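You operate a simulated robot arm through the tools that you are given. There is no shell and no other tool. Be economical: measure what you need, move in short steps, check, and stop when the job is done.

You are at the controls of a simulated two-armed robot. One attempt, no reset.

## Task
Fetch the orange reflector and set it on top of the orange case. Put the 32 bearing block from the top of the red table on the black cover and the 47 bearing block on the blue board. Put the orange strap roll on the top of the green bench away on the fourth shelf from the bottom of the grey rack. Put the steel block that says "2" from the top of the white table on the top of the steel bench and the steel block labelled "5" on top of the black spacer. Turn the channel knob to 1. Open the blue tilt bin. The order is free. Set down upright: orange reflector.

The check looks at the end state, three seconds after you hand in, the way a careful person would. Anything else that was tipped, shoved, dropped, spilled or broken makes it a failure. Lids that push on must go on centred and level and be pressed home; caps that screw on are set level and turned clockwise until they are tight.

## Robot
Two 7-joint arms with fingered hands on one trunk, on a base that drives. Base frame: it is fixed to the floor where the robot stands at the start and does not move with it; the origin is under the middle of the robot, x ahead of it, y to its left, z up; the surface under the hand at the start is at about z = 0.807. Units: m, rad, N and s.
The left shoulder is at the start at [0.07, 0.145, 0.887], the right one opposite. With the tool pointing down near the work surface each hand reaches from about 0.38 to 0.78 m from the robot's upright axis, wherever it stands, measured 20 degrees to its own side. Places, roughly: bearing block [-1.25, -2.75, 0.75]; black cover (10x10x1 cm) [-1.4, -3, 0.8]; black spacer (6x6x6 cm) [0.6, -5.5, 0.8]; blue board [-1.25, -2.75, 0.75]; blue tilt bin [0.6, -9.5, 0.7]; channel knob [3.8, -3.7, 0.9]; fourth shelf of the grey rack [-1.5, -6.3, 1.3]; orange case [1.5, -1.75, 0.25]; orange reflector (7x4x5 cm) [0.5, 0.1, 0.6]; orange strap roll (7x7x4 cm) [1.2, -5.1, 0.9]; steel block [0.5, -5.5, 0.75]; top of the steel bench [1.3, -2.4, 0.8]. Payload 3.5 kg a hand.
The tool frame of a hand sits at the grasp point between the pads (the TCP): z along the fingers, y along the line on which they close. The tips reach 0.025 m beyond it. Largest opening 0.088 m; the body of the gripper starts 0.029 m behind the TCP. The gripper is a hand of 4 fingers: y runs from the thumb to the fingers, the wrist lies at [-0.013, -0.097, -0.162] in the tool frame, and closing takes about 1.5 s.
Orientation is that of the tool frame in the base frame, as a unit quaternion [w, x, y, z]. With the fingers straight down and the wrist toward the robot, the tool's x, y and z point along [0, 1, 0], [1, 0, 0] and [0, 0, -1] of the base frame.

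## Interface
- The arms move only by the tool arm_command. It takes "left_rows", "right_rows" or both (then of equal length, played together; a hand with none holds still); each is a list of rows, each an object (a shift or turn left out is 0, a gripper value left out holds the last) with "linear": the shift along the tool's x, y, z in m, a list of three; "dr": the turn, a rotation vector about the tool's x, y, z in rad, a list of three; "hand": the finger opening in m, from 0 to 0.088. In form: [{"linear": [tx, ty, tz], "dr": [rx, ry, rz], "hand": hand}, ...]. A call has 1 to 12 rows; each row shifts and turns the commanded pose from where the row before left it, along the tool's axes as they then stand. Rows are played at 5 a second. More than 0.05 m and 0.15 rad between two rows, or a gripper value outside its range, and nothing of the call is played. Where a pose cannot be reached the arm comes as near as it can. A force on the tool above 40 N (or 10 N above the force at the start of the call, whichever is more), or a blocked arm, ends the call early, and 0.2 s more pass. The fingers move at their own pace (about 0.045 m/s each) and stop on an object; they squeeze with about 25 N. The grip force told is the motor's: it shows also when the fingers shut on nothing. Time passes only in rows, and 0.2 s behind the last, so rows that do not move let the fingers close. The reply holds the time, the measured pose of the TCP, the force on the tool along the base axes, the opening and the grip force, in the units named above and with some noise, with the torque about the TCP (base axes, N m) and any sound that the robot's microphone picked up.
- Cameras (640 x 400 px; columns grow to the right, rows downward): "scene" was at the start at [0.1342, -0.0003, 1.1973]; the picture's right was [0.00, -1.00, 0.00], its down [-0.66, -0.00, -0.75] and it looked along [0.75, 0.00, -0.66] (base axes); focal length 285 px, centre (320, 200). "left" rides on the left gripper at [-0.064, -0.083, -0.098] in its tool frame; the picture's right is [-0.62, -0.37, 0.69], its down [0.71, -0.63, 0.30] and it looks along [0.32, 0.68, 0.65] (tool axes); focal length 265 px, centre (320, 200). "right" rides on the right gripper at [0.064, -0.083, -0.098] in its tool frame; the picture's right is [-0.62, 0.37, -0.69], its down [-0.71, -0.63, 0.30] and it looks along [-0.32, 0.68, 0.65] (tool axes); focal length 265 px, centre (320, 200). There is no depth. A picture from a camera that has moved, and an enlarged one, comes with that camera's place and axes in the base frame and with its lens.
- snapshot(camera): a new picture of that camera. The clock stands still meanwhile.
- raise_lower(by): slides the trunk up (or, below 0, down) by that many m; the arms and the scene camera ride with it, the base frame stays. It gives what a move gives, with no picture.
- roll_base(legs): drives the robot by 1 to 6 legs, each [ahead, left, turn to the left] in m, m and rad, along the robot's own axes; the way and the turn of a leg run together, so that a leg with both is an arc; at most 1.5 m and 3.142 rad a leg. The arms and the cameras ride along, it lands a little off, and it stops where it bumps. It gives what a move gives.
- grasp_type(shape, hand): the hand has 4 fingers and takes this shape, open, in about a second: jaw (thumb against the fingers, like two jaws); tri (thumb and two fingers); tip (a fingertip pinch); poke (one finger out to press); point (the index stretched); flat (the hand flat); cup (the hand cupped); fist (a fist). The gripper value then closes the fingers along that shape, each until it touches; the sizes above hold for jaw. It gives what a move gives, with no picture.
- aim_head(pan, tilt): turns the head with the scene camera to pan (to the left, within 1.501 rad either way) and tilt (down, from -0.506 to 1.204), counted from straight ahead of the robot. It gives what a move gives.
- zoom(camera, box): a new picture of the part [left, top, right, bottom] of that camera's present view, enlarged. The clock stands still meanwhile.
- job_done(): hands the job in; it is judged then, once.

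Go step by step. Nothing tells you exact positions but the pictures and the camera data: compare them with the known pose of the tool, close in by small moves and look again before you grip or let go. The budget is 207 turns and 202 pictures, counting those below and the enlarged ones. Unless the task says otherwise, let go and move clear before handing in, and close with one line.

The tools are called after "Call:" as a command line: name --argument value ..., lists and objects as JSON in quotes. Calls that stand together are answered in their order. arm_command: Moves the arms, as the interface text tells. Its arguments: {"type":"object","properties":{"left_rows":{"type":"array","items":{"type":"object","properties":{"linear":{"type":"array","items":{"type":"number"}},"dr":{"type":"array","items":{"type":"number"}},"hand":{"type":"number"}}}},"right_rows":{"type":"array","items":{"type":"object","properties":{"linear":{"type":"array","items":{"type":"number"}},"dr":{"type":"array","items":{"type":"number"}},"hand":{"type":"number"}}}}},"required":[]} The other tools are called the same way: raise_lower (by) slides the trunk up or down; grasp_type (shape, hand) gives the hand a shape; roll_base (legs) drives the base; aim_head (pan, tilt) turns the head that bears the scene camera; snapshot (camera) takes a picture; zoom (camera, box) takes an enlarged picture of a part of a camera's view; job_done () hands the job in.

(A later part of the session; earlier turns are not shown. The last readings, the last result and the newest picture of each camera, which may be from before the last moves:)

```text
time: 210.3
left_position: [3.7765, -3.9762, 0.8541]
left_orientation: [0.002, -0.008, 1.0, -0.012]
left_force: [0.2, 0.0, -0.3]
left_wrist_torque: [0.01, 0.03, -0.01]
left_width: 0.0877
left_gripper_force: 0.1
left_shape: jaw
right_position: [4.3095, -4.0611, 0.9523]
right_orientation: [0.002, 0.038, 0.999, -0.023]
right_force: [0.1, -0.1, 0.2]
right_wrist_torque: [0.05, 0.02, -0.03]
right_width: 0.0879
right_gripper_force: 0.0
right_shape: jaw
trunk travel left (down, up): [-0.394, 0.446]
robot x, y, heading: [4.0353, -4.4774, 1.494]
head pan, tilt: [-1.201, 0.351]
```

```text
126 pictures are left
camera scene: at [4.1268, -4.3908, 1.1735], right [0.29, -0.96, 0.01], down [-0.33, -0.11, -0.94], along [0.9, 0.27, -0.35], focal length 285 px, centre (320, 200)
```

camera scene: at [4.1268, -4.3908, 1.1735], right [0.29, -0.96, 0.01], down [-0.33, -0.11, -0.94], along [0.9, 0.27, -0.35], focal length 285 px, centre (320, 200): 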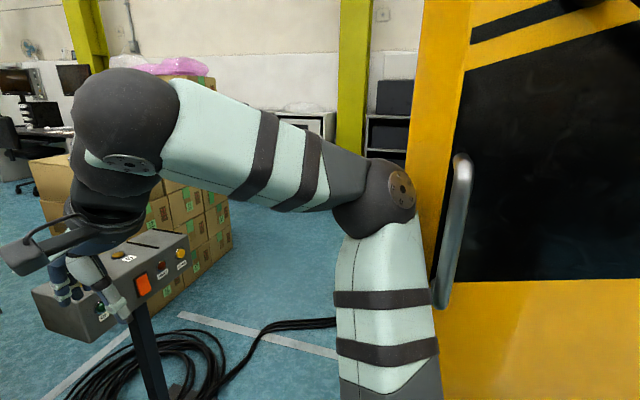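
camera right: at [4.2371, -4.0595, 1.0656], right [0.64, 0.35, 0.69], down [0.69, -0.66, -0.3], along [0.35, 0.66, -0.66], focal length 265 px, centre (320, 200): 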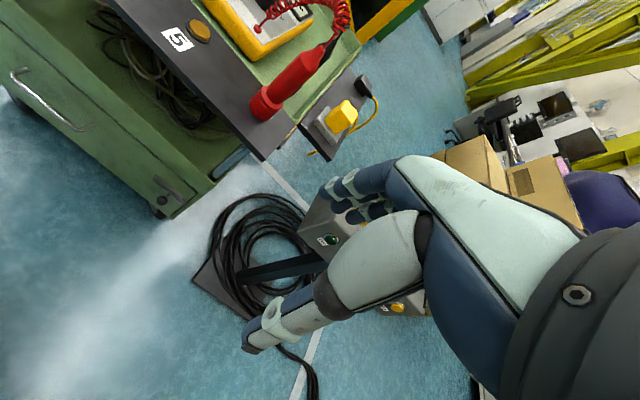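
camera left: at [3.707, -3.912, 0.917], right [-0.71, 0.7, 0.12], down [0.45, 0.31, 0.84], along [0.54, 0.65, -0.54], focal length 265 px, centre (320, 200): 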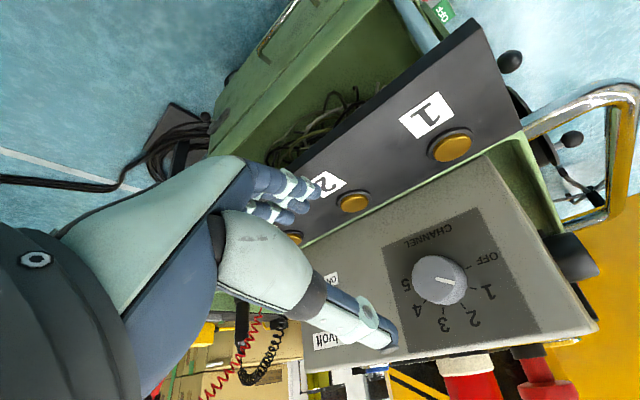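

The right upper arm rests against the cabinet handle. I pull the right arm inward first, then move away.

Call:
arm_command --right_rows '[{"linear": [0.015, 0, 0]}, {"linear": [0.02, 0, 0]}, {"linear": [0.02, 0, 0]}, {"linear": [0.02, 0, 0]}, {"linear": [0.02, 0, 0]}, {}]'

Call:
snapshot --camera "scene"

```text
time: 211.7
left_position: [3.7783, -3.9841, 0.8599]
left_orientation: [0.001, -0.008, 1.0, -0.007]
left_force: [0.2, 0.7, -0.4]
left_wrist_torque: [0.03, -0.01, -0.01]
left_width: 0.0877
left_gripper_force: 0.1
left_shape: jaw
right_position: [4.2142, -4.0656, 0.9557]
right_orientation: [0.001, 0.038, 0.999, -0.017]
right_force: [1.3, 0.4, -0.6]
right_wrist_torque: [0.0, 0.04, -0.01]
right_width: 0.0879
right_gripper_force: 0.0
right_shape: jaw
trunk travel left (down, up): [-0.394, 0.446]
robot x, y, heading: [4.0356, -4.477, 1.494]
head pan, tilt: [-1.201, 0.351]
```

```text
125 pictures are left
camera scene: at [4.1278, -4.4028, 1.1744], right [0.29, -0.96, 0.0], down [-0.33, -0.1, -0.94], along [0.9, 0.27, -0.34], focal length 285 px, centre (320, 200)
```

scene: 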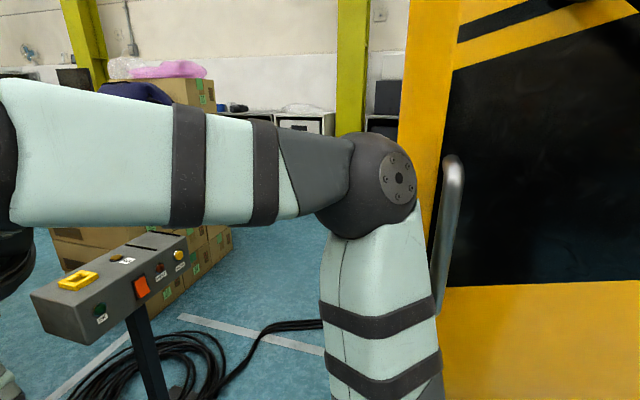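

Call:
roll_base --legs '[[0, 0.1, 0]]'

Call:
snapshot --camera "scene"

```text
time: 212.8
left_position: [3.6786, -3.9767, 0.8601]
left_orientation: [0.002, -0.007, 1.0, -0.006]
left_force: [-0.6, -0.9, 0.6]
left_wrist_torque: [-0.02, -0.02, 0.0]
left_width: 0.0879
left_gripper_force: 0.1
left_shape: jaw
right_position: [4.1139, -4.0567, 0.9575]
right_orientation: [0.001, 0.039, 0.999, -0.017]
right_force: [-0.1, -0.2, 0.5]
right_wrist_torque: [0.01, -0.03, 0.01]
right_width: 0.0878
right_gripper_force: 0.1
right_shape: jaw
trunk travel left (down, up): [-0.394, 0.446]
robot x, y, heading: [3.934, -4.472, 1.495]
head pan, tilt: [-1.201, 0.351]
```

```text
124 pictures are left
camera scene: at [4.0267, -4.3951, 1.1745], right [0.29, -0.96, 0.0], down [-0.33, -0.1, -0.94], along [0.9, 0.27, -0.34], focal length 285 px, centre (320, 200)
```

scene: 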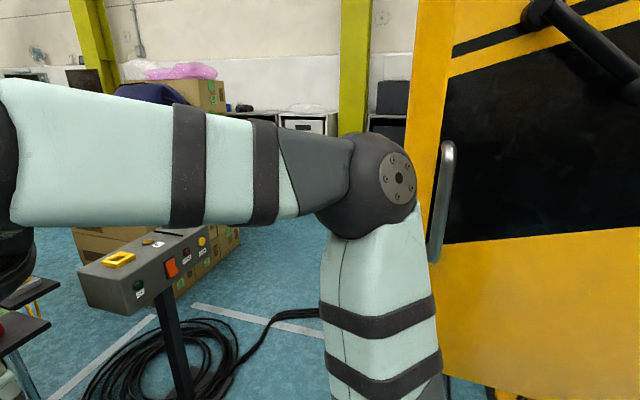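

Free now. I drive west in the open aisle and turn toward the green bench to find the strap roll.

Call:
roll_base --legs '[[0, 1.2, 0], [-0.05, 0.3, 0], [0, 0, 1.6], [0, 0, 1.615]]'

Call:
aim_head --pan -0.5 --tilt 0.4

Call:
snapshot --camera "scene"

```text
time: 228.4
left_position: [2.7135, -4.8787, 0.8588]
left_orientation: [-0.005, 0.999, 0.033, -0.002]
left_force: [0.2, -0.4, 0.1]
left_wrist_torque: [0.02, 0.0, -0.01]
left_width: 0.0878
left_gripper_force: 0.0
left_shape: jaw
right_position: [2.2738, -4.823, 0.9567]
right_orientation: [-0.018, 1.0, -0.014, -0.002]
right_force: [0.1, -0.4, -0.2]
right_wrist_torque: [0.0, 0.02, 0.02]
right_width: 0.0879
right_gripper_force: 0.0
right_shape: jaw
trunk travel left (down, up): [-0.394, 0.446]
robot x, y, heading: [2.4301, -4.3963, -1.597]
head pan, tilt: [-1.201, 0.351]
```

```text
time: 229.4
left_position: [2.7131, -4.8801, 0.8606]
left_orientation: [-0.006, 0.999, 0.033, -0.002]
left_force: [0.6, -0.2, 0.3]
left_wrist_torque: [0.01, 0.01, -0.03]
left_width: 0.0877
left_gripper_force: 0.0
left_shape: jaw
right_position: [2.2732, -4.8236, 0.9562]
right_orientation: [-0.018, 1.0, -0.014, -0.002]
right_force: [-0.1, -0.1, 0.0]
right_wrist_torque: [0.03, 0.0, 0.01]
right_width: 0.088
right_gripper_force: 0.1
right_shape: jaw
trunk travel left (down, up): [-0.394, 0.446]
robot x, y, heading: [2.4313, -4.4, -1.596]
head pan, tilt: [-0.499, 0.4]
```

```text
123 pictures are left
camera scene: at [2.3847, -4.5293, 1.1699], right [-0.86, 0.5, 0.0], down [0.2, 0.34, -0.92], along [-0.46, -0.8, -0.39], focal length 285 px, centre (320, 200)
```

scene: 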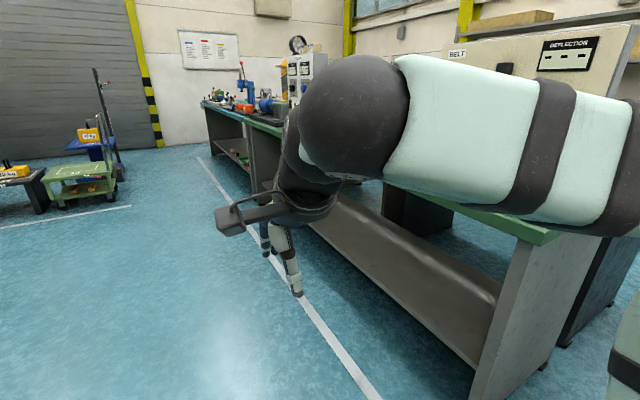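

Call:
roll_base --legs '[[-0.25, 0, 0.02], [0, -1.15, 0]]'

Call:
aim_head --pan 0 --tilt 0.55

Call:
snapshot --camera "scene"

```text
time: 236.7
left_position: [1.5714, -4.6087, 0.8606]
left_orientation: [-0.007, 0.999, 0.037, 0.0]
left_force: [0.2, -0.1, 0.1]
left_wrist_torque: [0.0, 0.01, -0.02]
left_width: 0.0877
left_gripper_force: 0.1
left_shape: jaw
right_position: [1.1307, -4.5527, 0.9555]
right_orientation: [-0.017, 1.0, -0.01, -0.003]
right_force: [0.8, 0.3, -0.3]
right_wrist_torque: [0.02, 0.0, 0.02]
right_width: 0.0878
right_gripper_force: 0.1
right_shape: jaw
trunk travel left (down, up): [-0.394, 0.446]
robot x, y, heading: [1.2848, -4.1267, -1.589]
head pan, tilt: [-0.499, 0.4]
```

```text
time: 237.7
left_position: [1.5717, -4.6083, 0.8607]
left_orientation: [-0.006, 0.999, 0.036, -0.001]
left_force: [0.0, -0.1, -0.7]
left_wrist_torque: [0.0, 0.05, 0.01]
left_width: 0.0877
left_gripper_force: 0.0
left_shape: jaw
right_position: [1.1319, -4.5545, 0.9563]
right_orientation: [-0.017, 1.0, -0.009, -0.002]
right_force: [0.2, 0.3, 0.5]
right_wrist_torque: [0.03, 0.0, 0.0]
right_width: 0.0878
right_gripper_force: 0.0
right_shape: jaw
trunk travel left (down, up): [-0.394, 0.446]
robot x, y, heading: [1.2877, -4.1281, -1.589]
head pan, tilt: [0.0, 0.55]
```

```text
122 pictures are left
camera scene: at [1.2847, -4.2698, 1.1562], right [-1.0, 0.02, 0.0], down [0.01, 0.52, -0.85], along [-0.02, -0.85, -0.52], focal length 285 px, centre (320, 200)
```

scene: 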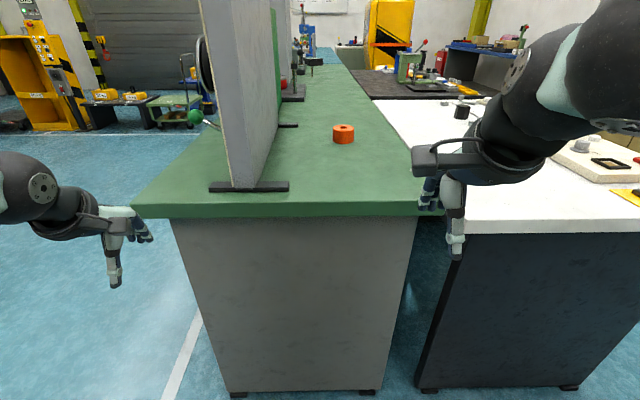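

The strap roll is on the green bench ahead. I triangulate it with two heights.

Call:
zoom --camera "scene" --box '[260, 90, 420, 190]'

Call:
raise_lower --by 0.2

Call:
zoom --camera "scene" --box '[260, 130, 420, 230]'

```text
4.00 times, centred on (340, 140) of scene
camera zoom: at [1.2847, -4.2698, 1.1562], right [-1.0, 0.02, 0.0], down [0.01, 0.52, -0.85], along [-0.02, -0.85, -0.52], focal length 1141 px, centre (240, 440)
```

zoom: 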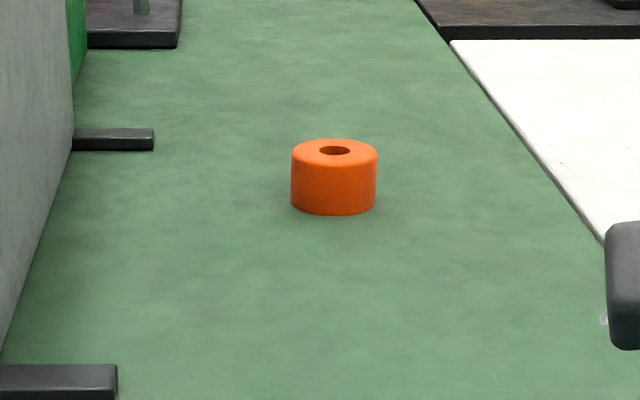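

```text
time: 239.8
left_position: [1.5719, -4.6084, 1.0599]
left_orientation: [-0.007, 0.999, 0.037, -0.002]
left_force: [-0.3, -0.3, 0.8]
left_wrist_torque: [0.0, 0.04, 0.01]
left_width: 0.088
left_gripper_force: 0.1
left_shape: jaw
right_position: [1.1304, -4.5539, 1.1562]
right_orientation: [-0.018, 1.0, -0.01, -0.003]
right_force: [0.3, 0.1, 0.3]
right_wrist_torque: [0.02, -0.02, 0.02]
right_width: 0.0879
right_gripper_force: 0.1
right_shape: jaw
trunk travel left (down, up): [-0.594, 0.246]
robot x, y, heading: [1.2861, -4.1309, -1.585]
head pan, tilt: [0.0, 0.55]
```

```text
4.00 times, centred on (340, 180) of scene
camera zoom: at [1.2849, -4.2699, 1.3561], right [-1.0, 0.02, 0.0], down [0.01, 0.52, -0.85], along [-0.02, -0.85, -0.52], focal length 1141 px, centre (240, 280)
```

zoom: 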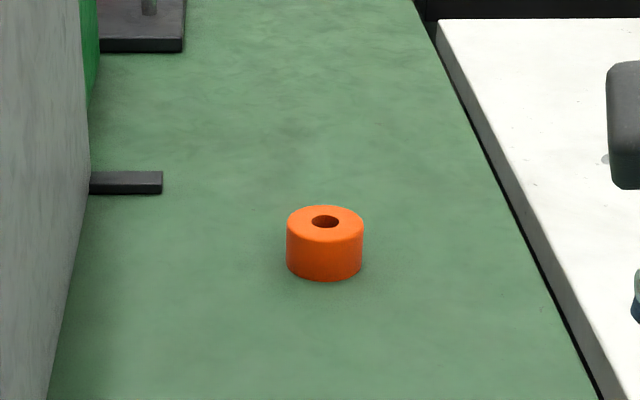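

Roll is centred at (1.197, -5.128), top z 0.888. I drive up to the bench end and extend the right hand over it.

Call:
roll_base --legs '[[0.27, 0.065, 0]]'

Call:
arm_command --right_rows '[{"linear": [0, 0.04, 0]}, {"linear": [0, 0.04, 0]}, {"linear": [0, 0.04, 0.02]}, {"linear": [0, 0.04, 0.02]}, {"linear": [0, 0.04, 0.02]}, {"linear": [0, 0.04, 0.02]}, {"linear": [0, 0.03, 0.02]}, {}]'

Call:
snapshot --camera "scene"

Call:
snapshot --camera "right"

```text
time: 241.8
left_position: [1.6306, -4.8825, 1.0605]
left_orientation: [-0.005, 0.999, 0.036, -0.001]
left_force: [-0.5, 0.3, 0.1]
left_wrist_torque: [-0.01, 0.02, -0.01]
left_width: 0.0877
left_gripper_force: 0.0
left_shape: jaw
right_position: [1.1905, -4.8297, 1.1575]
right_orientation: [-0.017, 1.0, -0.011, -0.001]
right_force: [0.8, -0.4, 0.3]
right_wrist_torque: [-0.01, 0.0, 0.03]
right_width: 0.0878
right_gripper_force: 0.0
right_shape: jaw
trunk travel left (down, up): [-0.594, 0.246]
robot x, y, heading: [1.3494, -4.4035, -1.59]
head pan, tilt: [0.0, 0.55]
```

```text
time: 243.6
left_position: [1.631, -4.8829, 1.0607]
left_orientation: [-0.005, 0.999, 0.035, -0.001]
left_force: [0.9, 0.0, 0.3]
left_wrist_torque: [-0.02, 0.02, -0.01]
left_width: 0.0876
left_gripper_force: 0.0
left_shape: jaw
right_position: [1.1844, -5.096, 1.048]
right_orientation: [-0.016, 1.0, -0.009, -0.003]
right_force: [-0.1, -0.8, -0.7]
right_wrist_torque: [-0.04, -0.03, 0.04]
right_width: 0.0881
right_gripper_force: 0.1
right_shape: jaw
trunk travel left (down, up): [-0.594, 0.246]
robot x, y, heading: [1.3456, -4.4064, -1.588]
head pan, tilt: [0.0, 0.55]
```

```text
119 pictures are left
camera scene: at [1.3442, -4.544, 1.3563], right [-1.0, 0.02, 0.0], down [0.01, 0.52, -0.85], along [-0.02, -0.85, -0.52], focal length 285 px, centre (320, 200)
```

scene: 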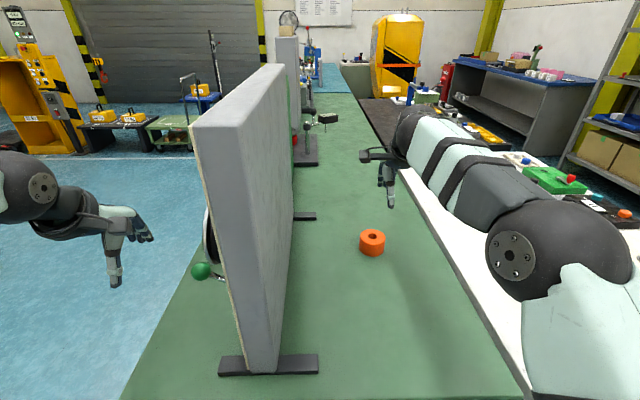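

```text
118 pictures are left
camera right: at [1.2511, -5.0164, 1.1491], right [-0.62, -0.38, 0.68], down [-0.7, 0.65, -0.28], along [-0.34, -0.65, -0.67], focal length 265 px, centre (320, 200)
```

right: 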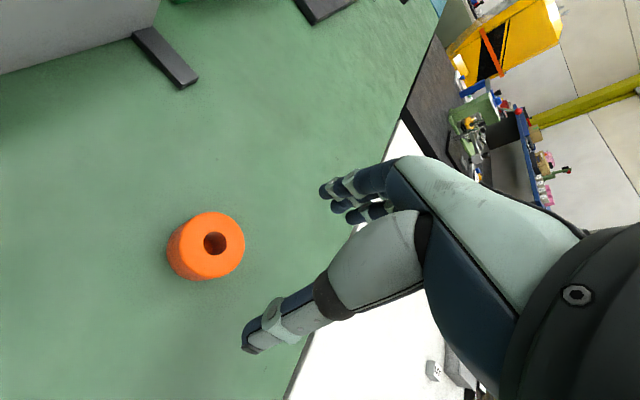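

Call:
arm_command --right_rows '[{"linear": [0.013, 0.037, 0.02]}, {"linear": [0, 0, 0.04]}, {"linear": [0, 0, 0.04]}, {"linear": [0, 0, 0.02]}, {}]'

Call:
snapshot --camera "right"

Call:
zoom --camera "scene" --box '[290, 160, 450, 260]'

```text
time: 244.8
left_position: [1.6311, -4.8838, 1.0607]
left_orientation: [-0.005, 0.999, 0.036, -0.002]
left_force: [0.2, 0.0, -0.4]
left_wrist_torque: [0.01, -0.03, 0.0]
left_width: 0.0876
left_gripper_force: 0.1
left_shape: jaw
right_position: [1.1944, -5.1217, 0.9248]
right_orientation: [-0.017, 1.0, -0.01, -0.002]
right_force: [0.0, 0.6, 0.5]
right_wrist_torque: [0.02, -0.04, 0.0]
right_width: 0.0878
right_gripper_force: 0.0
right_shape: jaw
right hand out of reach, approached as far as the arm can: row 1
trunk travel left (down, up): [-0.594, 0.246]
robot x, y, heading: [1.347, -4.4021, -1.591]
head pan, tilt: [0.0, 0.55]
```

```text
117 pictures are left
camera right: at [1.2618, -5.0428, 1.0254], right [-0.62, -0.38, 0.68], down [-0.7, 0.65, -0.28], along [-0.34, -0.65, -0.67], focal length 265 px, centre (320, 200)
```

right: 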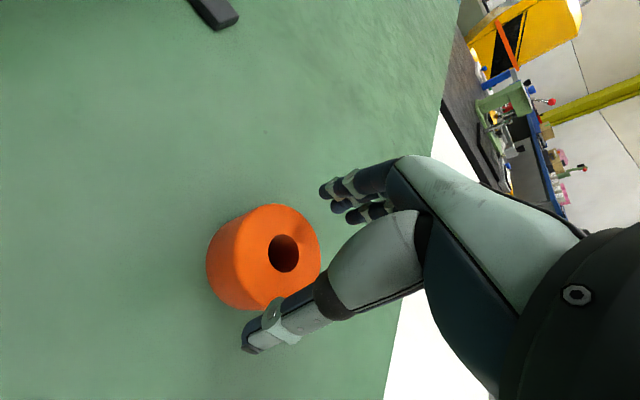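

```text
4.00 times, centred on (370, 210) of scene
camera zoom: at [1.3444, -4.5443, 1.3563], right [-1.0, 0.02, 0.0], down [0.01, 0.52, -0.85], along [-0.02, -0.85, -0.52], focal length 1141 px, centre (120, 160)
```

zoom: 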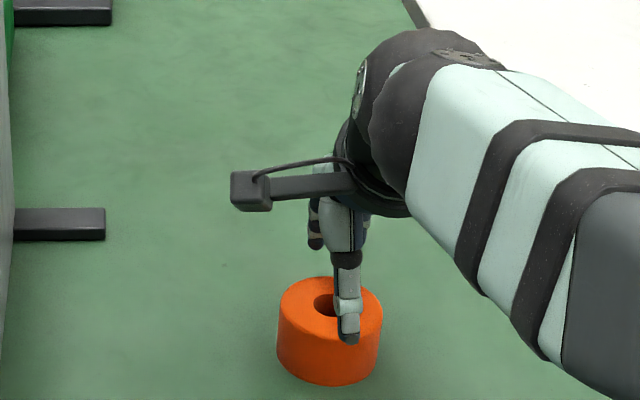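

Roll's hole projects exactly below the TCP. Descend and grip.

Call:
arm_command --right_rows '[{"linear": [0, 0.002, 0.02]}, {"linear": [0, 0.0, 0.015]}, {"linear": [0, 0, 0.012]}, {}, {"hand": 0.06}, {"hand": 0.06}, {"hand": 0.05}, {"hand": 0.05}, {"hand": 0.05}, {"hand": 0.05}, {"hand": 0.05}]'

Call:
snapshot --camera "right"

```text
time: 247.2
left_position: [1.631, -4.8827, 1.0604]
left_orientation: [-0.005, 0.999, 0.036, -0.003]
left_force: [0.2, 0.1, 0.3]
left_wrist_torque: [0.01, -0.02, -0.04]
left_width: 0.0876
left_gripper_force: 0.0
left_shape: jaw
right_position: [1.197, -5.1225, 0.8791]
right_orientation: [-0.016, 1.0, -0.011, -0.002]
right_force: [0.5, 0.4, 6.5]
right_wrist_torque: [-0.2, 0.02, 0.01]
right_width: 0.0672
right_gripper_force: 25.1
right_shape: jaw
trunk travel left (down, up): [-0.594, 0.246]
robot x, y, heading: [1.3502, -4.4078, -1.589]
head pan, tilt: [0.0, 0.55]
```

```text
115 pictures are left
camera right: at [1.2633, -5.0427, 0.9794], right [-0.62, -0.38, 0.68], down [-0.7, 0.65, -0.28], along [-0.34, -0.66, -0.67], focal length 265 px, centre (320, 200)
```

right: 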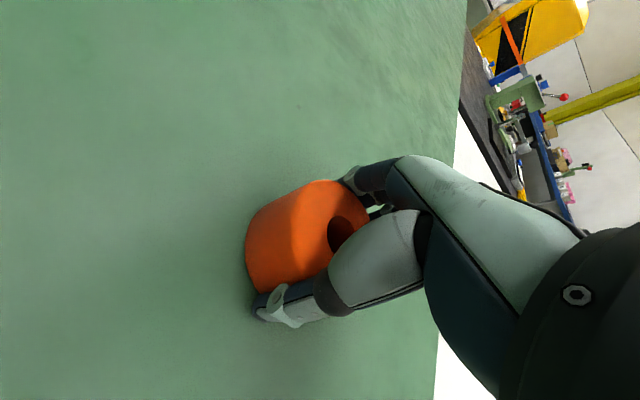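

Gripped (0.067). Lift, retract and back off.

Call:
arm_command --right_rows '[{"linear": [0, 0, -0.03]}, {"linear": [0, 0, -0.04]}, {"linear": [0, 0, -0.04]}, {"linear": [0, -0.04, -0.02]}, {"linear": [0, -0.04, 0]}, {"linear": [0, -0.04, 0]}, {"linear": [0, -0.04, 0]}, {"linear": [0, -0.04, 0]}, {"linear": [0, -0.04, 0]}, {}]'

Call:
roll_base --legs '[[-0.25, 0, 0], [0, -1.4, 0], [0, -0.35, 0]]'

Call:
aim_head --pan -0.5 --tilt 0.35

Call:
snapshot --camera "scene"

```text
time: 249.4
left_position: [1.6317, -4.8852, 1.06]
left_orientation: [-0.006, 0.999, 0.036, -0.002]
left_force: [0.4, -0.3, 0.4]
left_wrist_torque: [0.02, 0.01, 0.03]
left_width: 0.0878
left_gripper_force: 0.0
left_shape: jaw
right_position: [1.202, -4.8875, 1.0153]
right_orientation: [-0.017, 1.0, -0.01, -0.003]
right_force: [0.1, 0.0, -1.8]
right_wrist_torque: [-0.04, 0.01, 0.0]
right_width: 0.0676
right_gripper_force: 25.0
right_shape: jaw
trunk travel left (down, up): [-0.594, 0.246]
robot x, y, heading: [1.3488, -4.4032, -1.587]
head pan, tilt: [0.0, 0.55]
```

```text
time: 259.8
left_position: [-0.1476, -4.5988, 1.0592]
left_orientation: [-0.006, 0.999, 0.037, -0.003]
left_force: [-0.7, 0.1, -0.5]
left_wrist_torque: [0.02, -0.02, -0.02]
left_width: 0.0876
left_gripper_force: 0.0
left_shape: jaw
right_position: [-0.5767, -4.5996, 1.0152]
right_orientation: [-0.017, 1.0, -0.009, -0.003]
right_force: [0.1, 0.3, -1.5]
right_wrist_torque: [-0.01, 0.0, -0.02]
right_width: 0.0678
right_gripper_force: 25.2
right_shape: jaw
trunk travel left (down, up): [-0.594, 0.246]
robot x, y, heading: [-0.4326, -4.1177, -1.592]
head pan, tilt: [0.0, 0.55]
```

```text
time: 260.8
left_position: [-0.1458, -4.5987, 1.0605]
left_orientation: [-0.005, 0.999, 0.038, -0.002]
left_force: [0.3, -0.1, -0.2]
left_wrist_torque: [-0.01, 0.01, -0.03]
left_width: 0.0876
left_gripper_force: 0.1
left_shape: jaw
right_position: [-0.5765, -4.5989, 1.0157]
right_orientation: [-0.018, 1.0, -0.009, -0.003]
right_force: [0.0, -0.2, -1.0]
right_wrist_torque: [-0.01, 0.0, 0.02]
right_width: 0.0676
right_gripper_force: 25.5
right_shape: jaw
trunk travel left (down, up): [-0.594, 0.246]
robot x, y, heading: [-0.4306, -4.1146, -1.587]
head pan, tilt: [-0.499, 0.351]
```

```text
114 pictures are left
camera scene: at [-0.4781, -4.2501, 1.3744], right [-0.87, 0.49, 0.0], down [0.17, 0.3, -0.94], along [-0.46, -0.82, -0.34], focal length 285 px, centre (320, 200)
```

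scene: 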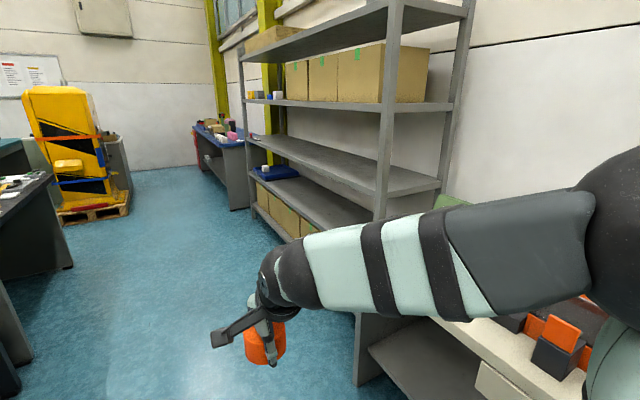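

Rack is ahead on the right. I drive along to it and face it.

Call:
roll_base --legs '[[1.2, -0.05, 0], [0.85, 0.0, 0], [0, 0, -1.56]]'

Call:
aim_head --pan 0 --tilt 0.2

Call:
snapshot --camera "scene"

```text
time: 274.8
left_position: [-1.0356, -6.4566, 1.0601]
left_orientation: [-0.005, 0.729, -0.684, 0.002]
left_force: [-0.1, 0.2, -0.1]
left_wrist_torque: [-0.01, 0.01, 0.0]
left_width: 0.0877
left_gripper_force: 0.1
left_shape: jaw
right_position: [-1.0336, -6.0281, 1.0161]
right_orientation: [0.015, -0.697, 0.717, -0.012]
right_force: [0.7, 0.2, -1.5]
right_wrist_torque: [0.0, 0.0, 0.01]
right_width: 0.0678
right_gripper_force: 25.2
right_shape: jaw
trunk travel left (down, up): [-0.594, 0.246]
robot x, y, heading: [-0.5541, -6.1728, 3.111]
head pan, tilt: [-0.499, 0.351]
```

```text
time: 275.7
left_position: [-1.0351, -6.4558, 1.061]
left_orientation: [-0.005, 0.729, -0.684, 0.001]
left_force: [0.4, 0.0, 0.2]
left_wrist_torque: [0.0, 0.01, 0.0]
left_width: 0.0878
left_gripper_force: 0.1
left_shape: jaw
right_position: [-1.0338, -6.0281, 1.0158]
right_orientation: [0.013, -0.697, 0.717, -0.011]
right_force: [-0.2, -0.1, -1.3]
right_wrist_torque: [0.01, 0.03, -0.02]
right_width: 0.0676
right_gripper_force: 24.9
right_shape: jaw
trunk travel left (down, up): [-0.594, 0.246]
robot x, y, heading: [-0.553, -6.1784, 3.111]
head pan, tilt: [0.0, 0.201]
```

```text
113 pictures are left
camera scene: at [-0.6967, -6.1723, 1.3884], right [0.03, 1.0, 0.0], down [0.2, -0.01, -0.98], along [-0.98, 0.03, -0.2], focal length 285 px, centre (320, 200)
```

scene: 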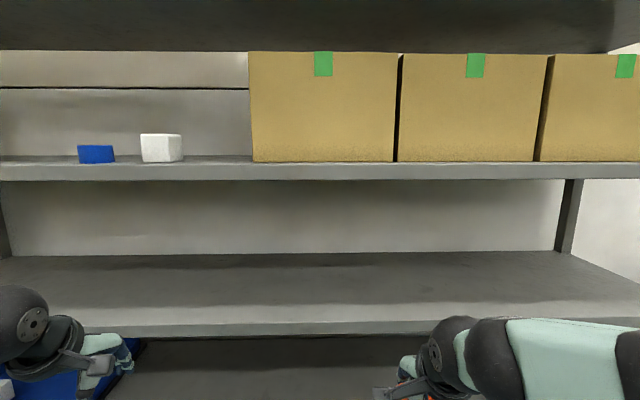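

Shelf 4 (with boxes, blue and white items) is at about z 1.33. I triangulate with a second height and look left for free space and at the lower shelves for the count.

Call:
raise_lower --by 0.2

Call:
aim_head --pan 0.3 --tilt 0.2

Call:
snapshot --camera "scene"

Call:
aim_head --pan 0.0 --tilt 1.0

Call:
snapshot --camera "scene"

```text
time: 277.9
left_position: [-1.0355, -6.4552, 1.2601]
left_orientation: [-0.004, 0.729, -0.684, 0.002]
left_force: [0.2, 1.4, -0.1]
left_wrist_torque: [0.0, 0.02, 0.0]
left_width: 0.0875
left_gripper_force: 0.0
left_shape: jaw
right_position: [-1.0342, -6.0271, 1.2153]
right_orientation: [0.014, -0.697, 0.717, -0.011]
right_force: [0.1, 0.2, -1.2]
right_wrist_torque: [0.01, -0.01, 0.01]
right_width: 0.0676
right_gripper_force: 25.0
right_shape: jaw
trunk travel left (down, up): [-0.794, 0.046]
robot x, y, heading: [-0.5534, -6.1775, 3.114]
head pan, tilt: [0.0, 0.201]
```

```text
time: 278.7
left_position: [-1.0348, -6.4561, 1.2607]
left_orientation: [-0.006, 0.73, -0.684, 0.002]
left_force: [0.1, -0.3, -1.0]
left_wrist_torque: [0.04, 0.05, 0.0]
left_width: 0.0876
left_gripper_force: 0.2
left_shape: jaw
right_position: [-1.0332, -6.0259, 1.2148]
right_orientation: [0.014, -0.697, 0.717, -0.01]
right_force: [-0.1, -0.6, -1.1]
right_wrist_torque: [-0.02, -0.02, 0.02]
right_width: 0.0676
right_gripper_force: 24.7
right_shape: jaw
trunk travel left (down, up): [-0.794, 0.046]
robot x, y, heading: [-0.5572, -6.174, 3.121]
head pan, tilt: [0.3, 0.201]
```

```text
112 pictures are left
camera scene: at [-0.6935, -6.2, 1.5884], right [-0.27, 0.96, 0.0], down [0.19, 0.05, -0.98], along [-0.94, -0.26, -0.2], focal length 285 px, centre (320, 200)
```

scene: 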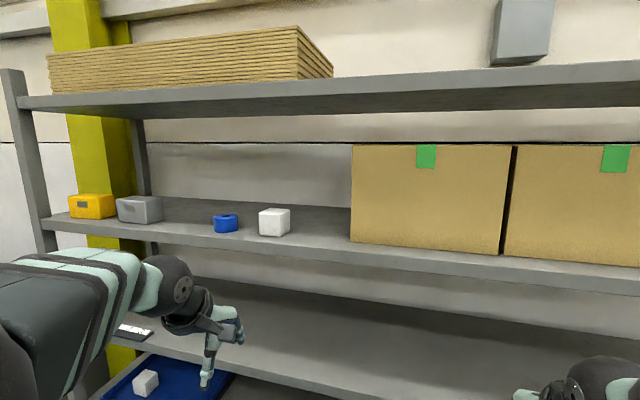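

```text
time: 279.8
left_position: [-1.0353, -6.457, 1.2603]
left_orientation: [-0.004, 0.73, -0.684, 0.002]
left_force: [-0.3, 0.2, -0.9]
left_wrist_torque: [-0.01, 0.01, -0.01]
left_width: 0.0877
left_gripper_force: 0.1
left_shape: jaw
right_position: [-1.0329, -6.0277, 1.2161]
right_orientation: [0.014, -0.697, 0.717, -0.011]
right_force: [0.2, -0.5, -1.5]
right_wrist_torque: [0.02, 0.0, -0.01]
right_width: 0.0674
right_gripper_force: 25.8
right_shape: jaw
trunk travel left (down, up): [-0.794, 0.046]
robot x, y, heading: [-0.5525, -6.178, 3.117]
head pan, tilt: [0.0, 1.0]
```

```text
111 pictures are left
camera scene: at [-0.6734, -6.1732, 1.5197], right [0.03, 1.0, 0.0], down [0.84, -0.02, -0.54], along [-0.54, 0.02, -0.84], focal length 285 px, centre (320, 200)
```

scene: 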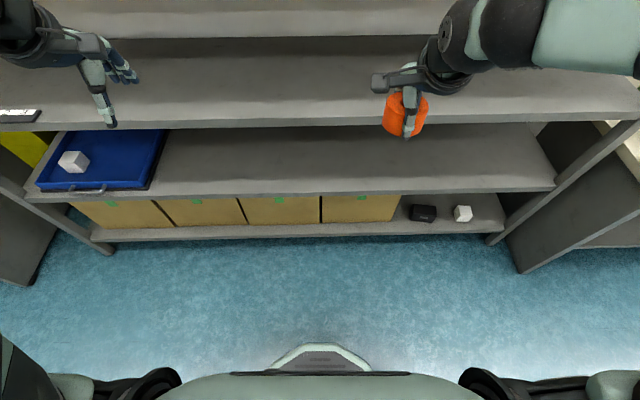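

Fourth shelf top z≈1.339, front edge x≈-1.367, clearance 0.32. The free gap between the grey and blue items centres at y≈-6.825. I move there and raise/extend the right arm in front of the shelf.

Call:
roll_base --legs '[[0, 0.8, 0.025]]'

Call:
raise_lower --by 0.044

Call:
arm_command --right_rows '[{"linear": [0, 0.02, -0.03]}, {"linear": [0, 0.02, -0.03]}, {"linear": [0, 0.02, -0.03]}, {"linear": [0, 0.0, -0.03]}, {"linear": [0, 0.0, -0.03]}, {}]'

Call:
aim_head --pan -0.15 --tilt 0.35

Call:
snapshot --camera "scene"

```text
time: 284.1
left_position: [-1.0373, -7.2575, 1.2608]
left_orientation: [-0.005, 0.74, -0.673, 0.003]
left_force: [-0.2, 0.5, 0.7]
left_wrist_torque: [0.0, -0.02, 0.04]
left_width: 0.0876
left_gripper_force: 0.0
left_shape: jaw
right_position: [-1.0484, -6.8271, 1.2151]
right_orientation: [-0.014, 0.708, -0.706, 0.01]
right_force: [-0.6, -0.7, -1.2]
right_wrist_torque: [0.03, 0.01, -0.02]
right_width: 0.0675
right_gripper_force: 25.0
right_shape: jaw
trunk travel left (down, up): [-0.794, 0.046]
robot x, y, heading: [-0.5641, -6.9667, -3.136]
head pan, tilt: [0.0, 1.0]
```

```text
time: 284.9
left_position: [-1.0375, -7.2599, 1.3042]
left_orientation: [-0.006, 0.739, -0.673, 0.003]
left_force: [0.8, -0.4, -0.7]
left_wrist_torque: [0.01, 0.0, 0.01]
left_width: 0.0878
left_gripper_force: 0.0
left_shape: jaw
right_position: [-1.0477, -6.829, 1.2597]
right_orientation: [-0.014, 0.707, -0.707, 0.01]
right_force: [0.0, 0.7, -0.7]
right_wrist_torque: [0.0, 0.01, 0.0]
right_width: 0.0675
right_gripper_force: 25.3
right_shape: jaw
trunk travel left (down, up): [-0.838, 0.002]
robot x, y, heading: [-0.5618, -6.9643, -3.139]
head pan, tilt: [0.0, 1.0]
```

```text
time: 286.3
left_position: [-1.0371, -7.2597, 1.3027]
left_orientation: [-0.006, 0.74, -0.673, 0.004]
left_force: [0.0, -0.3, 0.8]
left_wrist_torque: [0.03, 0.01, 0.02]
left_width: 0.0876
left_gripper_force: 0.0
left_shape: jaw
right_position: [-1.1147, -6.8312, 1.4094]
right_orientation: [-0.014, 0.708, -0.706, 0.011]
right_force: [-0.2, -0.5, -1.5]
right_wrist_torque: [0.0, -0.04, -0.01]
right_width: 0.0675
right_gripper_force: 24.6
right_shape: jaw
trunk travel left (down, up): [-0.838, 0.002]
robot x, y, heading: [-0.5614, -6.9641, -3.147]
head pan, tilt: [0.0, 1.0]
```

```text
time: 287.4
left_position: [-1.0375, -7.2586, 1.305]
left_orientation: [-0.005, 0.74, -0.673, 0.002]
left_force: [-0.3, -0.2, -0.3]
left_wrist_torque: [0.02, 0.01, 0.01]
left_width: 0.0874
left_gripper_force: 0.0
left_shape: jaw
right_position: [-1.1134, -6.8301, 1.4087]
right_orientation: [-0.014, 0.708, -0.706, 0.01]
right_force: [-0.4, 0.2, -1.5]
right_wrist_torque: [0.0, -0.01, 0.01]
right_width: 0.0675
right_gripper_force: 25.4
right_shape: jaw
trunk travel left (down, up): [-0.838, 0.002]
robot x, y, heading: [-0.5658, -6.9645, -3.138]
head pan, tilt: [-0.15, 0.351]
```

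```text
110 pictures are left
camera scene: at [-0.706, -6.9513, 1.6183], right [0.15, 0.99, 0.0], down [0.34, -0.05, -0.94], along [-0.93, 0.14, -0.34], focal length 285 px, centre (320, 200)
```

scene: 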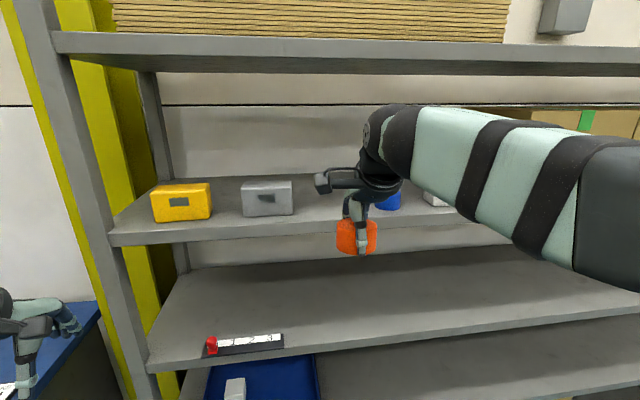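

Reach is fine. I drive in part way, then extend over the shelf.

Call:
roll_base --legs '[[0.17, 0, 0]]'

Call:
arm_command --right_rows '[{"linear": [-0.013, 0.03, 0]}, {"linear": [0, 0.03, 0]}, {"linear": [0, 0.03, 0]}, {"linear": [0, 0.03, 0]}, {"linear": [0, 0.026, 0]}, {}]'

Call:
snapshot --camera "scene"

Call:
snapshot --camera "right"

```text
time: 288.8
left_position: [-1.2055, -7.2579, 1.3057]
left_orientation: [-0.003, 0.74, -0.673, 0.002]
left_force: [0.0, 0.3, 0.1]
left_wrist_torque: [0.02, 0.02, 0.0]
left_width: 0.0877
left_gripper_force: 0.1
left_shape: jaw
right_position: [-1.2797, -6.8304, 1.4103]
right_orientation: [-0.014, 0.708, -0.706, 0.009]
right_force: [-0.5, 0.3, -0.6]
right_wrist_torque: [0.04, 0.01, 0.0]
right_width: 0.0676
right_gripper_force: 25.1
right_shape: jaw
trunk travel left (down, up): [-0.838, 0.002]
robot x, y, heading: [-0.7334, -6.9634, -3.137]
head pan, tilt: [-0.15, 0.351]
```

```text
time: 290.2
left_position: [-1.2062, -7.2599, 1.3043]
left_orientation: [-0.005, 0.74, -0.673, 0.002]
left_force: [0.0, 0.0, 0.3]
left_wrist_torque: [0.03, -0.01, 0.0]
left_width: 0.0876
left_gripper_force: 0.0
left_shape: jaw
right_position: [-1.4036, -6.8186, 1.4017]
right_orientation: [-0.014, 0.708, -0.706, 0.01]
right_force: [0.7, 0.6, -2.1]
right_wrist_torque: [-0.02, 0.0, 0.02]
right_width: 0.0673
right_gripper_force: 25.1
right_shape: jaw
right hand out of reach, approached as far as the arm can: row 5
trunk travel left (down, up): [-0.838, 0.002]
robot x, y, heading: [-0.7332, -6.9636, -3.137]
head pan, tilt: [-0.15, 0.351]
```

```text
109 pictures are left
camera scene: at [-0.8751, -6.9521, 1.6187], right [0.15, 0.99, 0.0], down [0.34, -0.05, -0.94], along [-0.93, 0.14, -0.34], focal length 285 px, centre (320, 200)
```

scene: 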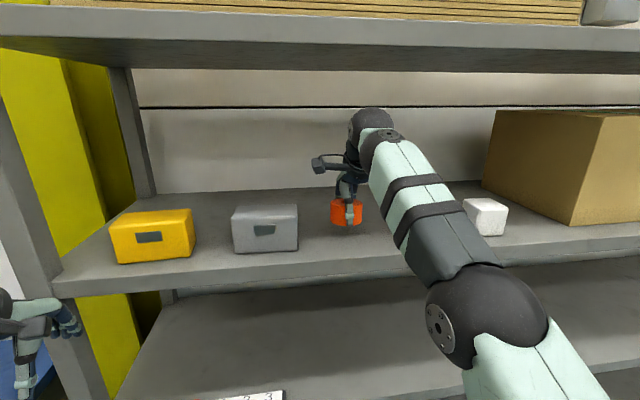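

```text
108 pictures are left
camera right: at [-1.325, -6.8824, 1.5027], right [-0.39, 0.61, 0.68], down [0.64, 0.72, -0.28], along [-0.66, 0.33, -0.67], focal length 265 px, centre (320, 200)
```

right: 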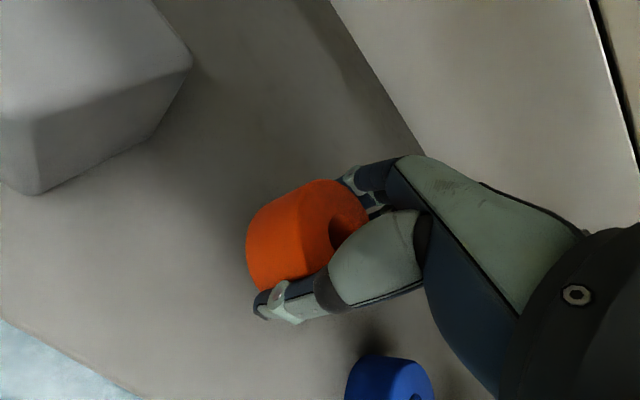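

Roll is above the shelf, ~9 cm inside the edge. Lower gently until contact.

Call:
arm_command --right_rows '[{"linear": [0, 0, 0.008]}, {"linear": [0, 0, 0.006]}, {"linear": [0, 0, 0.004]}, {}]'

Call:
zoom --camera "scene" --box '[280, 150, 440, 250]'

```text
time: 291.2
left_position: [-1.2094, -7.2585, 1.3038]
left_orientation: [-0.005, 0.74, -0.673, 0.003]
left_force: [0.2, -0.6, -0.9]
left_wrist_torque: [-0.01, -0.04, -0.03]
left_width: 0.0877
left_gripper_force: 0.1
left_shape: jaw
right_position: [-1.4058, -6.8184, 1.3833]
right_orientation: [-0.015, 0.708, -0.706, 0.011]
right_force: [-0.4, 0.0, -0.2]
right_wrist_torque: [0.01, 0.01, -0.01]
right_width: 0.0675
right_gripper_force: 24.7
right_shape: jaw
trunk travel left (down, up): [-0.838, 0.002]
robot x, y, heading: [-0.7311, -6.9646, -3.144]
head pan, tilt: [-0.15, 0.351]
```

```text
4.00 times, centred on (360, 200) of scene
camera zoom: at [-0.8783, -6.9515, 1.6183], right [0.15, 0.99, 0.0], down [0.34, -0.05, -0.94], along [-0.93, 0.14, -0.34], focal length 1141 px, centre (160, 200)
```

zoom: 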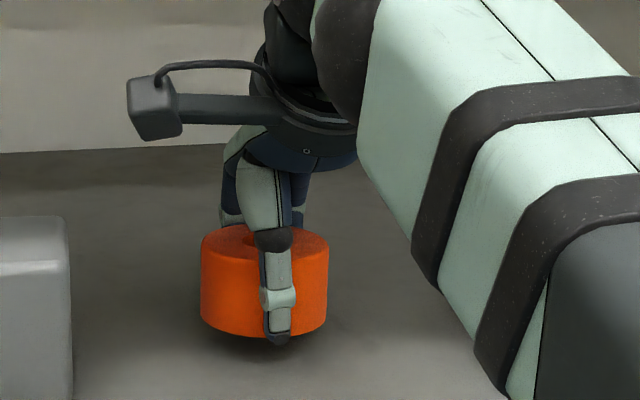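

Call:
arm_command --right_rows '[{"linear": [0, 0, 0.003]}, {"linear": [0, 0, 0.003]}, {}]'

Call:
arm_command --right_rows '[{"linear": [0, 0, 0.003]}, {}]'

Call:
arm_command --right_rows '[{"linear": [0, 0, 0.003]}, {}]'

```text
time: 292.0
left_position: [-1.2089, -7.2594, 1.3056]
left_orientation: [-0.005, 0.739, -0.674, 0.003]
left_force: [0.4, -0.7, 0.0]
left_wrist_torque: [0.03, 0.01, -0.01]
left_width: 0.0877
left_gripper_force: 0.1
left_shape: jaw
right_position: [-1.4059, -6.8181, 1.3767]
right_orientation: [-0.015, 0.708, -0.706, 0.01]
right_force: [0.8, 0.0, -1.6]
right_wrist_torque: [-0.03, 0.03, -0.01]
right_width: 0.0674
right_gripper_force: 24.3
right_shape: jaw
trunk travel left (down, up): [-0.838, 0.002]
robot x, y, heading: [-0.7365, -6.9649, -3.141]
head pan, tilt: [-0.15, 0.351]
```

```text
time: 292.6
left_position: [-1.2082, -7.2601, 1.3043]
left_orientation: [-0.005, 0.74, -0.673, 0.002]
left_force: [-1.0, 0.7, -0.6]
left_wrist_torque: [0.0, 0.0, -0.02]
left_width: 0.0876
left_gripper_force: 0.0
left_shape: jaw
right_position: [-1.4066, -6.8183, 1.3748]
right_orientation: [-0.014, 0.708, -0.706, 0.01]
right_force: [0.2, -0.9, -0.5]
right_wrist_torque: [0.03, -0.02, 0.01]
right_width: 0.0675
right_gripper_force: 25.3
right_shape: jaw
trunk travel left (down, up): [-0.838, 0.002]
robot x, y, heading: [-0.7361, -6.967, -3.139]
head pan, tilt: [-0.15, 0.351]
```

```text
time: 293.2
left_position: [-1.2088, -7.2594, 1.3041]
left_orientation: [-0.005, 0.74, -0.672, 0.003]
left_force: [0.1, 0.4, -0.2]
left_wrist_torque: [0.02, 0.03, -0.06]
left_width: 0.0875
left_gripper_force: 0.1
left_shape: jaw
right_position: [-1.4069, -6.8191, 1.3718]
right_orientation: [-0.014, 0.707, -0.707, 0.01]
right_force: [-0.3, -0.7, -0.8]
right_wrist_torque: [-0.02, 0.0, -0.02]
right_width: 0.0674
right_gripper_force: 25.3
right_shape: jaw
trunk travel left (down, up): [-0.838, 0.002]
robot x, y, heading: [-0.7372, -6.9657, -3.141]
head pan, tilt: [-0.15, 0.351]
```

Call:
arm_command --right_rows '[{"linear": [0, 0, 0.003]}, {"linear": [0, 0, 0.002]}, {}]'

Call:
arm_command --right_rows '[{"linear": [0, 0, 0.002]}, {"linear": [0, 0, 0.002]}, {}]'

Call:
zoom --camera "scene" --box '[280, 150, 440, 250]'

```text
time: 294.0
left_position: [-1.2079, -7.2594, 1.3043]
left_orientation: [-0.005, 0.74, -0.673, 0.002]
left_force: [0.1, 0.3, -0.3]
left_wrist_torque: [0.01, -0.01, 0.0]
left_width: 0.0877
left_gripper_force: 0.1
left_shape: jaw
right_position: [-1.4052, -6.8172, 1.3696]
right_orientation: [-0.011, 0.708, -0.706, 0.008]
right_force: [-3.9, -0.7, 11.2]
right_wrist_torque: [0.07, 0.56, 0.02]
right_width: 0.0677
right_gripper_force: 25.5
right_shape: jaw
trunk travel left (down, up): [-0.838, 0.002]
robot x, y, heading: [-0.7357, -6.9653, -3.142]
head pan, tilt: [-0.15, 0.351]
```

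```text
time: 294.8
left_position: [-1.2052, -7.2595, 1.3047]
left_orientation: [-0.005, 0.74, -0.673, 0.002]
left_force: [-0.3, 0.4, 0.3]
left_wrist_torque: [-0.01, -0.04, -0.01]
left_width: 0.0875
left_gripper_force: 0.1
left_shape: jaw
right_position: [-1.403, -6.8182, 1.3676]
right_orientation: [-0.009, 0.707, -0.707, 0.005]
right_force: [-6.4, 0.8, 24.2]
right_wrist_torque: [0.17, 1.03, 0.02]
right_width: 0.0685
right_gripper_force: 24.9
right_shape: jaw
trunk travel left (down, up): [-0.838, 0.002]
robot x, y, heading: [-0.7383, -6.9678, -3.133]
head pan, tilt: [-0.15, 0.351]
```

```text
4.00 times, centred on (360, 200) of scene
camera zoom: at [-0.8738, -6.9525, 1.6189], right [0.15, 0.99, 0.0], down [0.34, -0.05, -0.94], along [-0.93, 0.14, -0.34], focal length 1141 px, centre (160, 200)
```

zoom: 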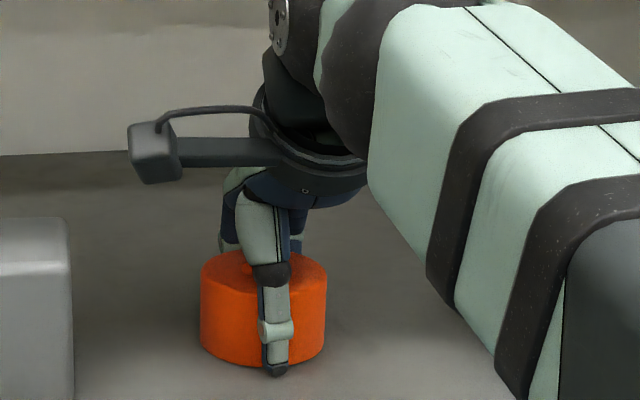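

Contact confirmed. Ease up 3 mm, release, lift and withdraw.

Call:
arm_command --right_rows '[{"linear": [0, 0, -0.004]}, {"hand": 0.075}, {"hand": 0.088}, {"hand": 0.088}, {"hand": 0.088}, {"hand": 0.088}, {}]'

Call:
arm_command --right_rows '[{"linear": [0, 0, -0.03]}, {"linear": [0, 0, -0.02]}, {"linear": [0, 0, -0.01]}, {"linear": [0, -0.04, 0]}, {"linear": [0, -0.04, 0]}, {"linear": [0, -0.04, 0]}, {"linear": [0, -0.04, 0]}, {}]'

Call:
zoom --camera "scene" --box '[200, 100, 520, 300]'

```text
time: 296.4
left_position: [-1.2068, -7.2588, 1.3056]
left_orientation: [-0.004, 0.739, -0.673, 0.002]
left_force: [0.3, 0.3, -0.8]
left_wrist_torque: [-0.02, -0.04, 0.0]
left_width: 0.0875
left_gripper_force: 0.1
left_shape: jaw
right_position: [-1.4031, -6.8194, 1.3672]
right_orientation: [0.014, -0.707, 0.707, -0.01]
right_force: [2.5, -0.2, 6.6]
right_wrist_torque: [0.06, 0.23, 0.04]
right_width: 0.0861
right_gripper_force: 0.1
right_shape: jaw
trunk travel left (down, up): [-0.838, 0.002]
robot x, y, heading: [-0.7356, -6.9646, -3.141]
head pan, tilt: [-0.15, 0.351]
```

```text
time: 298.2
left_position: [-1.2088, -7.2585, 1.3043]
left_orientation: [-0.004, 0.74, -0.673, 0.003]
left_force: [0.2, 0.2, -1.4]
left_wrist_torque: [-0.02, 0.01, 0.0]
left_width: 0.0876
left_gripper_force: 0.0
left_shape: jaw
right_position: [-1.2365, -6.8195, 1.4238]
right_orientation: [-0.014, 0.708, -0.706, 0.011]
right_force: [-0.1, 0.1, 1.0]
right_wrist_torque: [0.0, -0.02, 0.02]
right_width: 0.0879
right_gripper_force: 0.0
right_shape: jaw
right hand out of reach, approached as far as the arm can: row 2, 3
trunk travel left (down, up): [-0.838, 0.002]
robot x, y, heading: [-0.7367, -6.9619, -3.142]
head pan, tilt: [-0.15, 0.351]
```

```text
2.00 times, centred on (360, 200) of scene
camera zoom: at [-0.8782, -6.9508, 1.6183], right [0.15, 0.99, 0.0], down [0.34, -0.05, -0.94], along [-0.93, 0.14, -0.34], focal length 571 px, centre (240, 200)
```

zoom: 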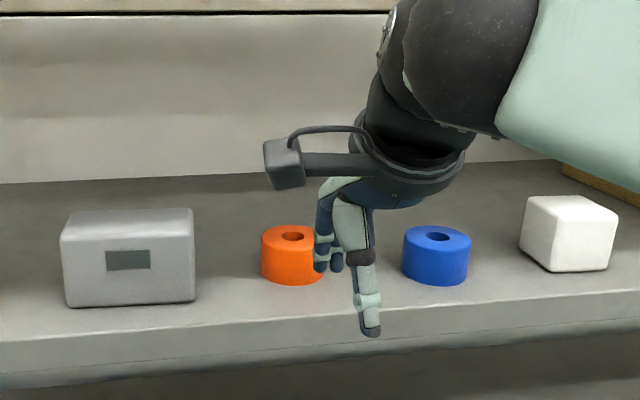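

Strap roll is in place on shelf 4. Next the blue tilt bin further south: back off, turn, and drive down the aisle.

Call:
roll_base --legs '[[-0.22, 0, 0], [0, 0, 1.57]]'

Call:
raise_lower --by -0.25

Call:
aim_head --pan 0.2 --tilt 0.35

Call:
snapshot --camera "scene"

```text
time: 303.7
left_position: [-0.2331, -7.4453, 1.3034]
left_orientation: [-0.005, 0.999, 0.034, -0.002]
left_force: [1.9, 0.5, 0.6]
left_wrist_torque: [-0.03, -0.01, 0.0]
left_width: 0.0877
left_gripper_force: 0.2
left_shape: jaw
right_position: [-0.6748, -7.4627, 1.4252]
right_orientation: [-0.017, 1.0, -0.011, -0.002]
right_force: [-0.3, -0.5, 0.3]
right_wrist_torque: [-0.03, 0.01, -0.03]
right_width: 0.0878
right_gripper_force: 0.2
right_shape: jaw
trunk travel left (down, up): [-0.838, 0.002]
robot x, y, heading: [-0.5104, -6.9636, -1.596]
head pan, tilt: [-0.15, 0.351]
```

```text
time: 306.3
left_position: [-0.2342, -7.4454, 1.0542]
left_orientation: [-0.005, 0.999, 0.034, -0.001]
left_force: [-0.7, -0.3, 0.3]
left_wrist_torque: [0.0, 0.02, 0.03]
left_width: 0.0877
left_gripper_force: 0.1
left_shape: jaw
right_position: [-0.6747, -7.4633, 1.1747]
right_orientation: [-0.017, 1.0, -0.012, -0.002]
right_force: [-0.3, 0.2, -0.4]
right_wrist_torque: [-0.01, 0.01, 0.04]
right_width: 0.0879
right_gripper_force: 0.0
right_shape: jaw
trunk travel left (down, up): [-0.588, 0.252]
robot x, y, heading: [-0.5157, -6.9653, -1.594]
head pan, tilt: [-0.15, 0.351]
```

```text
time: 307.1
left_position: [-0.2343, -7.446, 1.0552]
left_orientation: [-0.005, 0.999, 0.035, -0.001]
left_force: [0.3, -0.6, 0.3]
left_wrist_torque: [-0.01, 0.02, 0.0]
left_width: 0.0879
left_gripper_force: 0.1
left_shape: jaw
right_position: [-0.6751, -7.4627, 1.1748]
right_orientation: [-0.018, 1.0, -0.012, -0.002]
right_force: [0.5, 0.7, 0.4]
right_wrist_torque: [0.01, -0.03, 0.03]
right_width: 0.088
right_gripper_force: 0.0
right_shape: jaw
trunk travel left (down, up): [-0.588, 0.252]
robot x, y, heading: [-0.5179, -6.9628, -1.594]
head pan, tilt: [0.201, 0.351]
```

```text
104 pictures are left
camera scene: at [-0.5, -7.1072, 1.3684], right [-0.98, -0.17, 0.0], down [-0.06, 0.34, -0.94], along [0.16, -0.92, -0.34], focal length 285 px, centre (320, 200)
```

scene: 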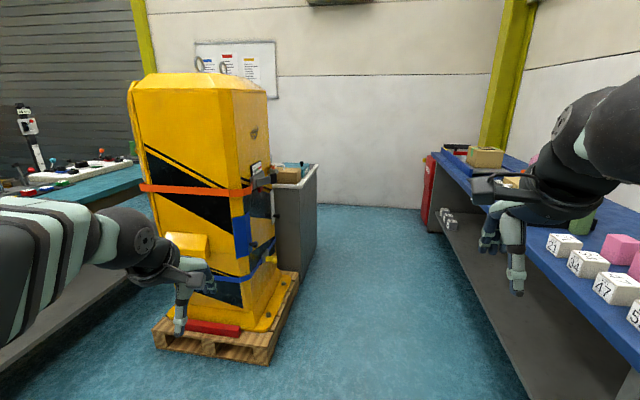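

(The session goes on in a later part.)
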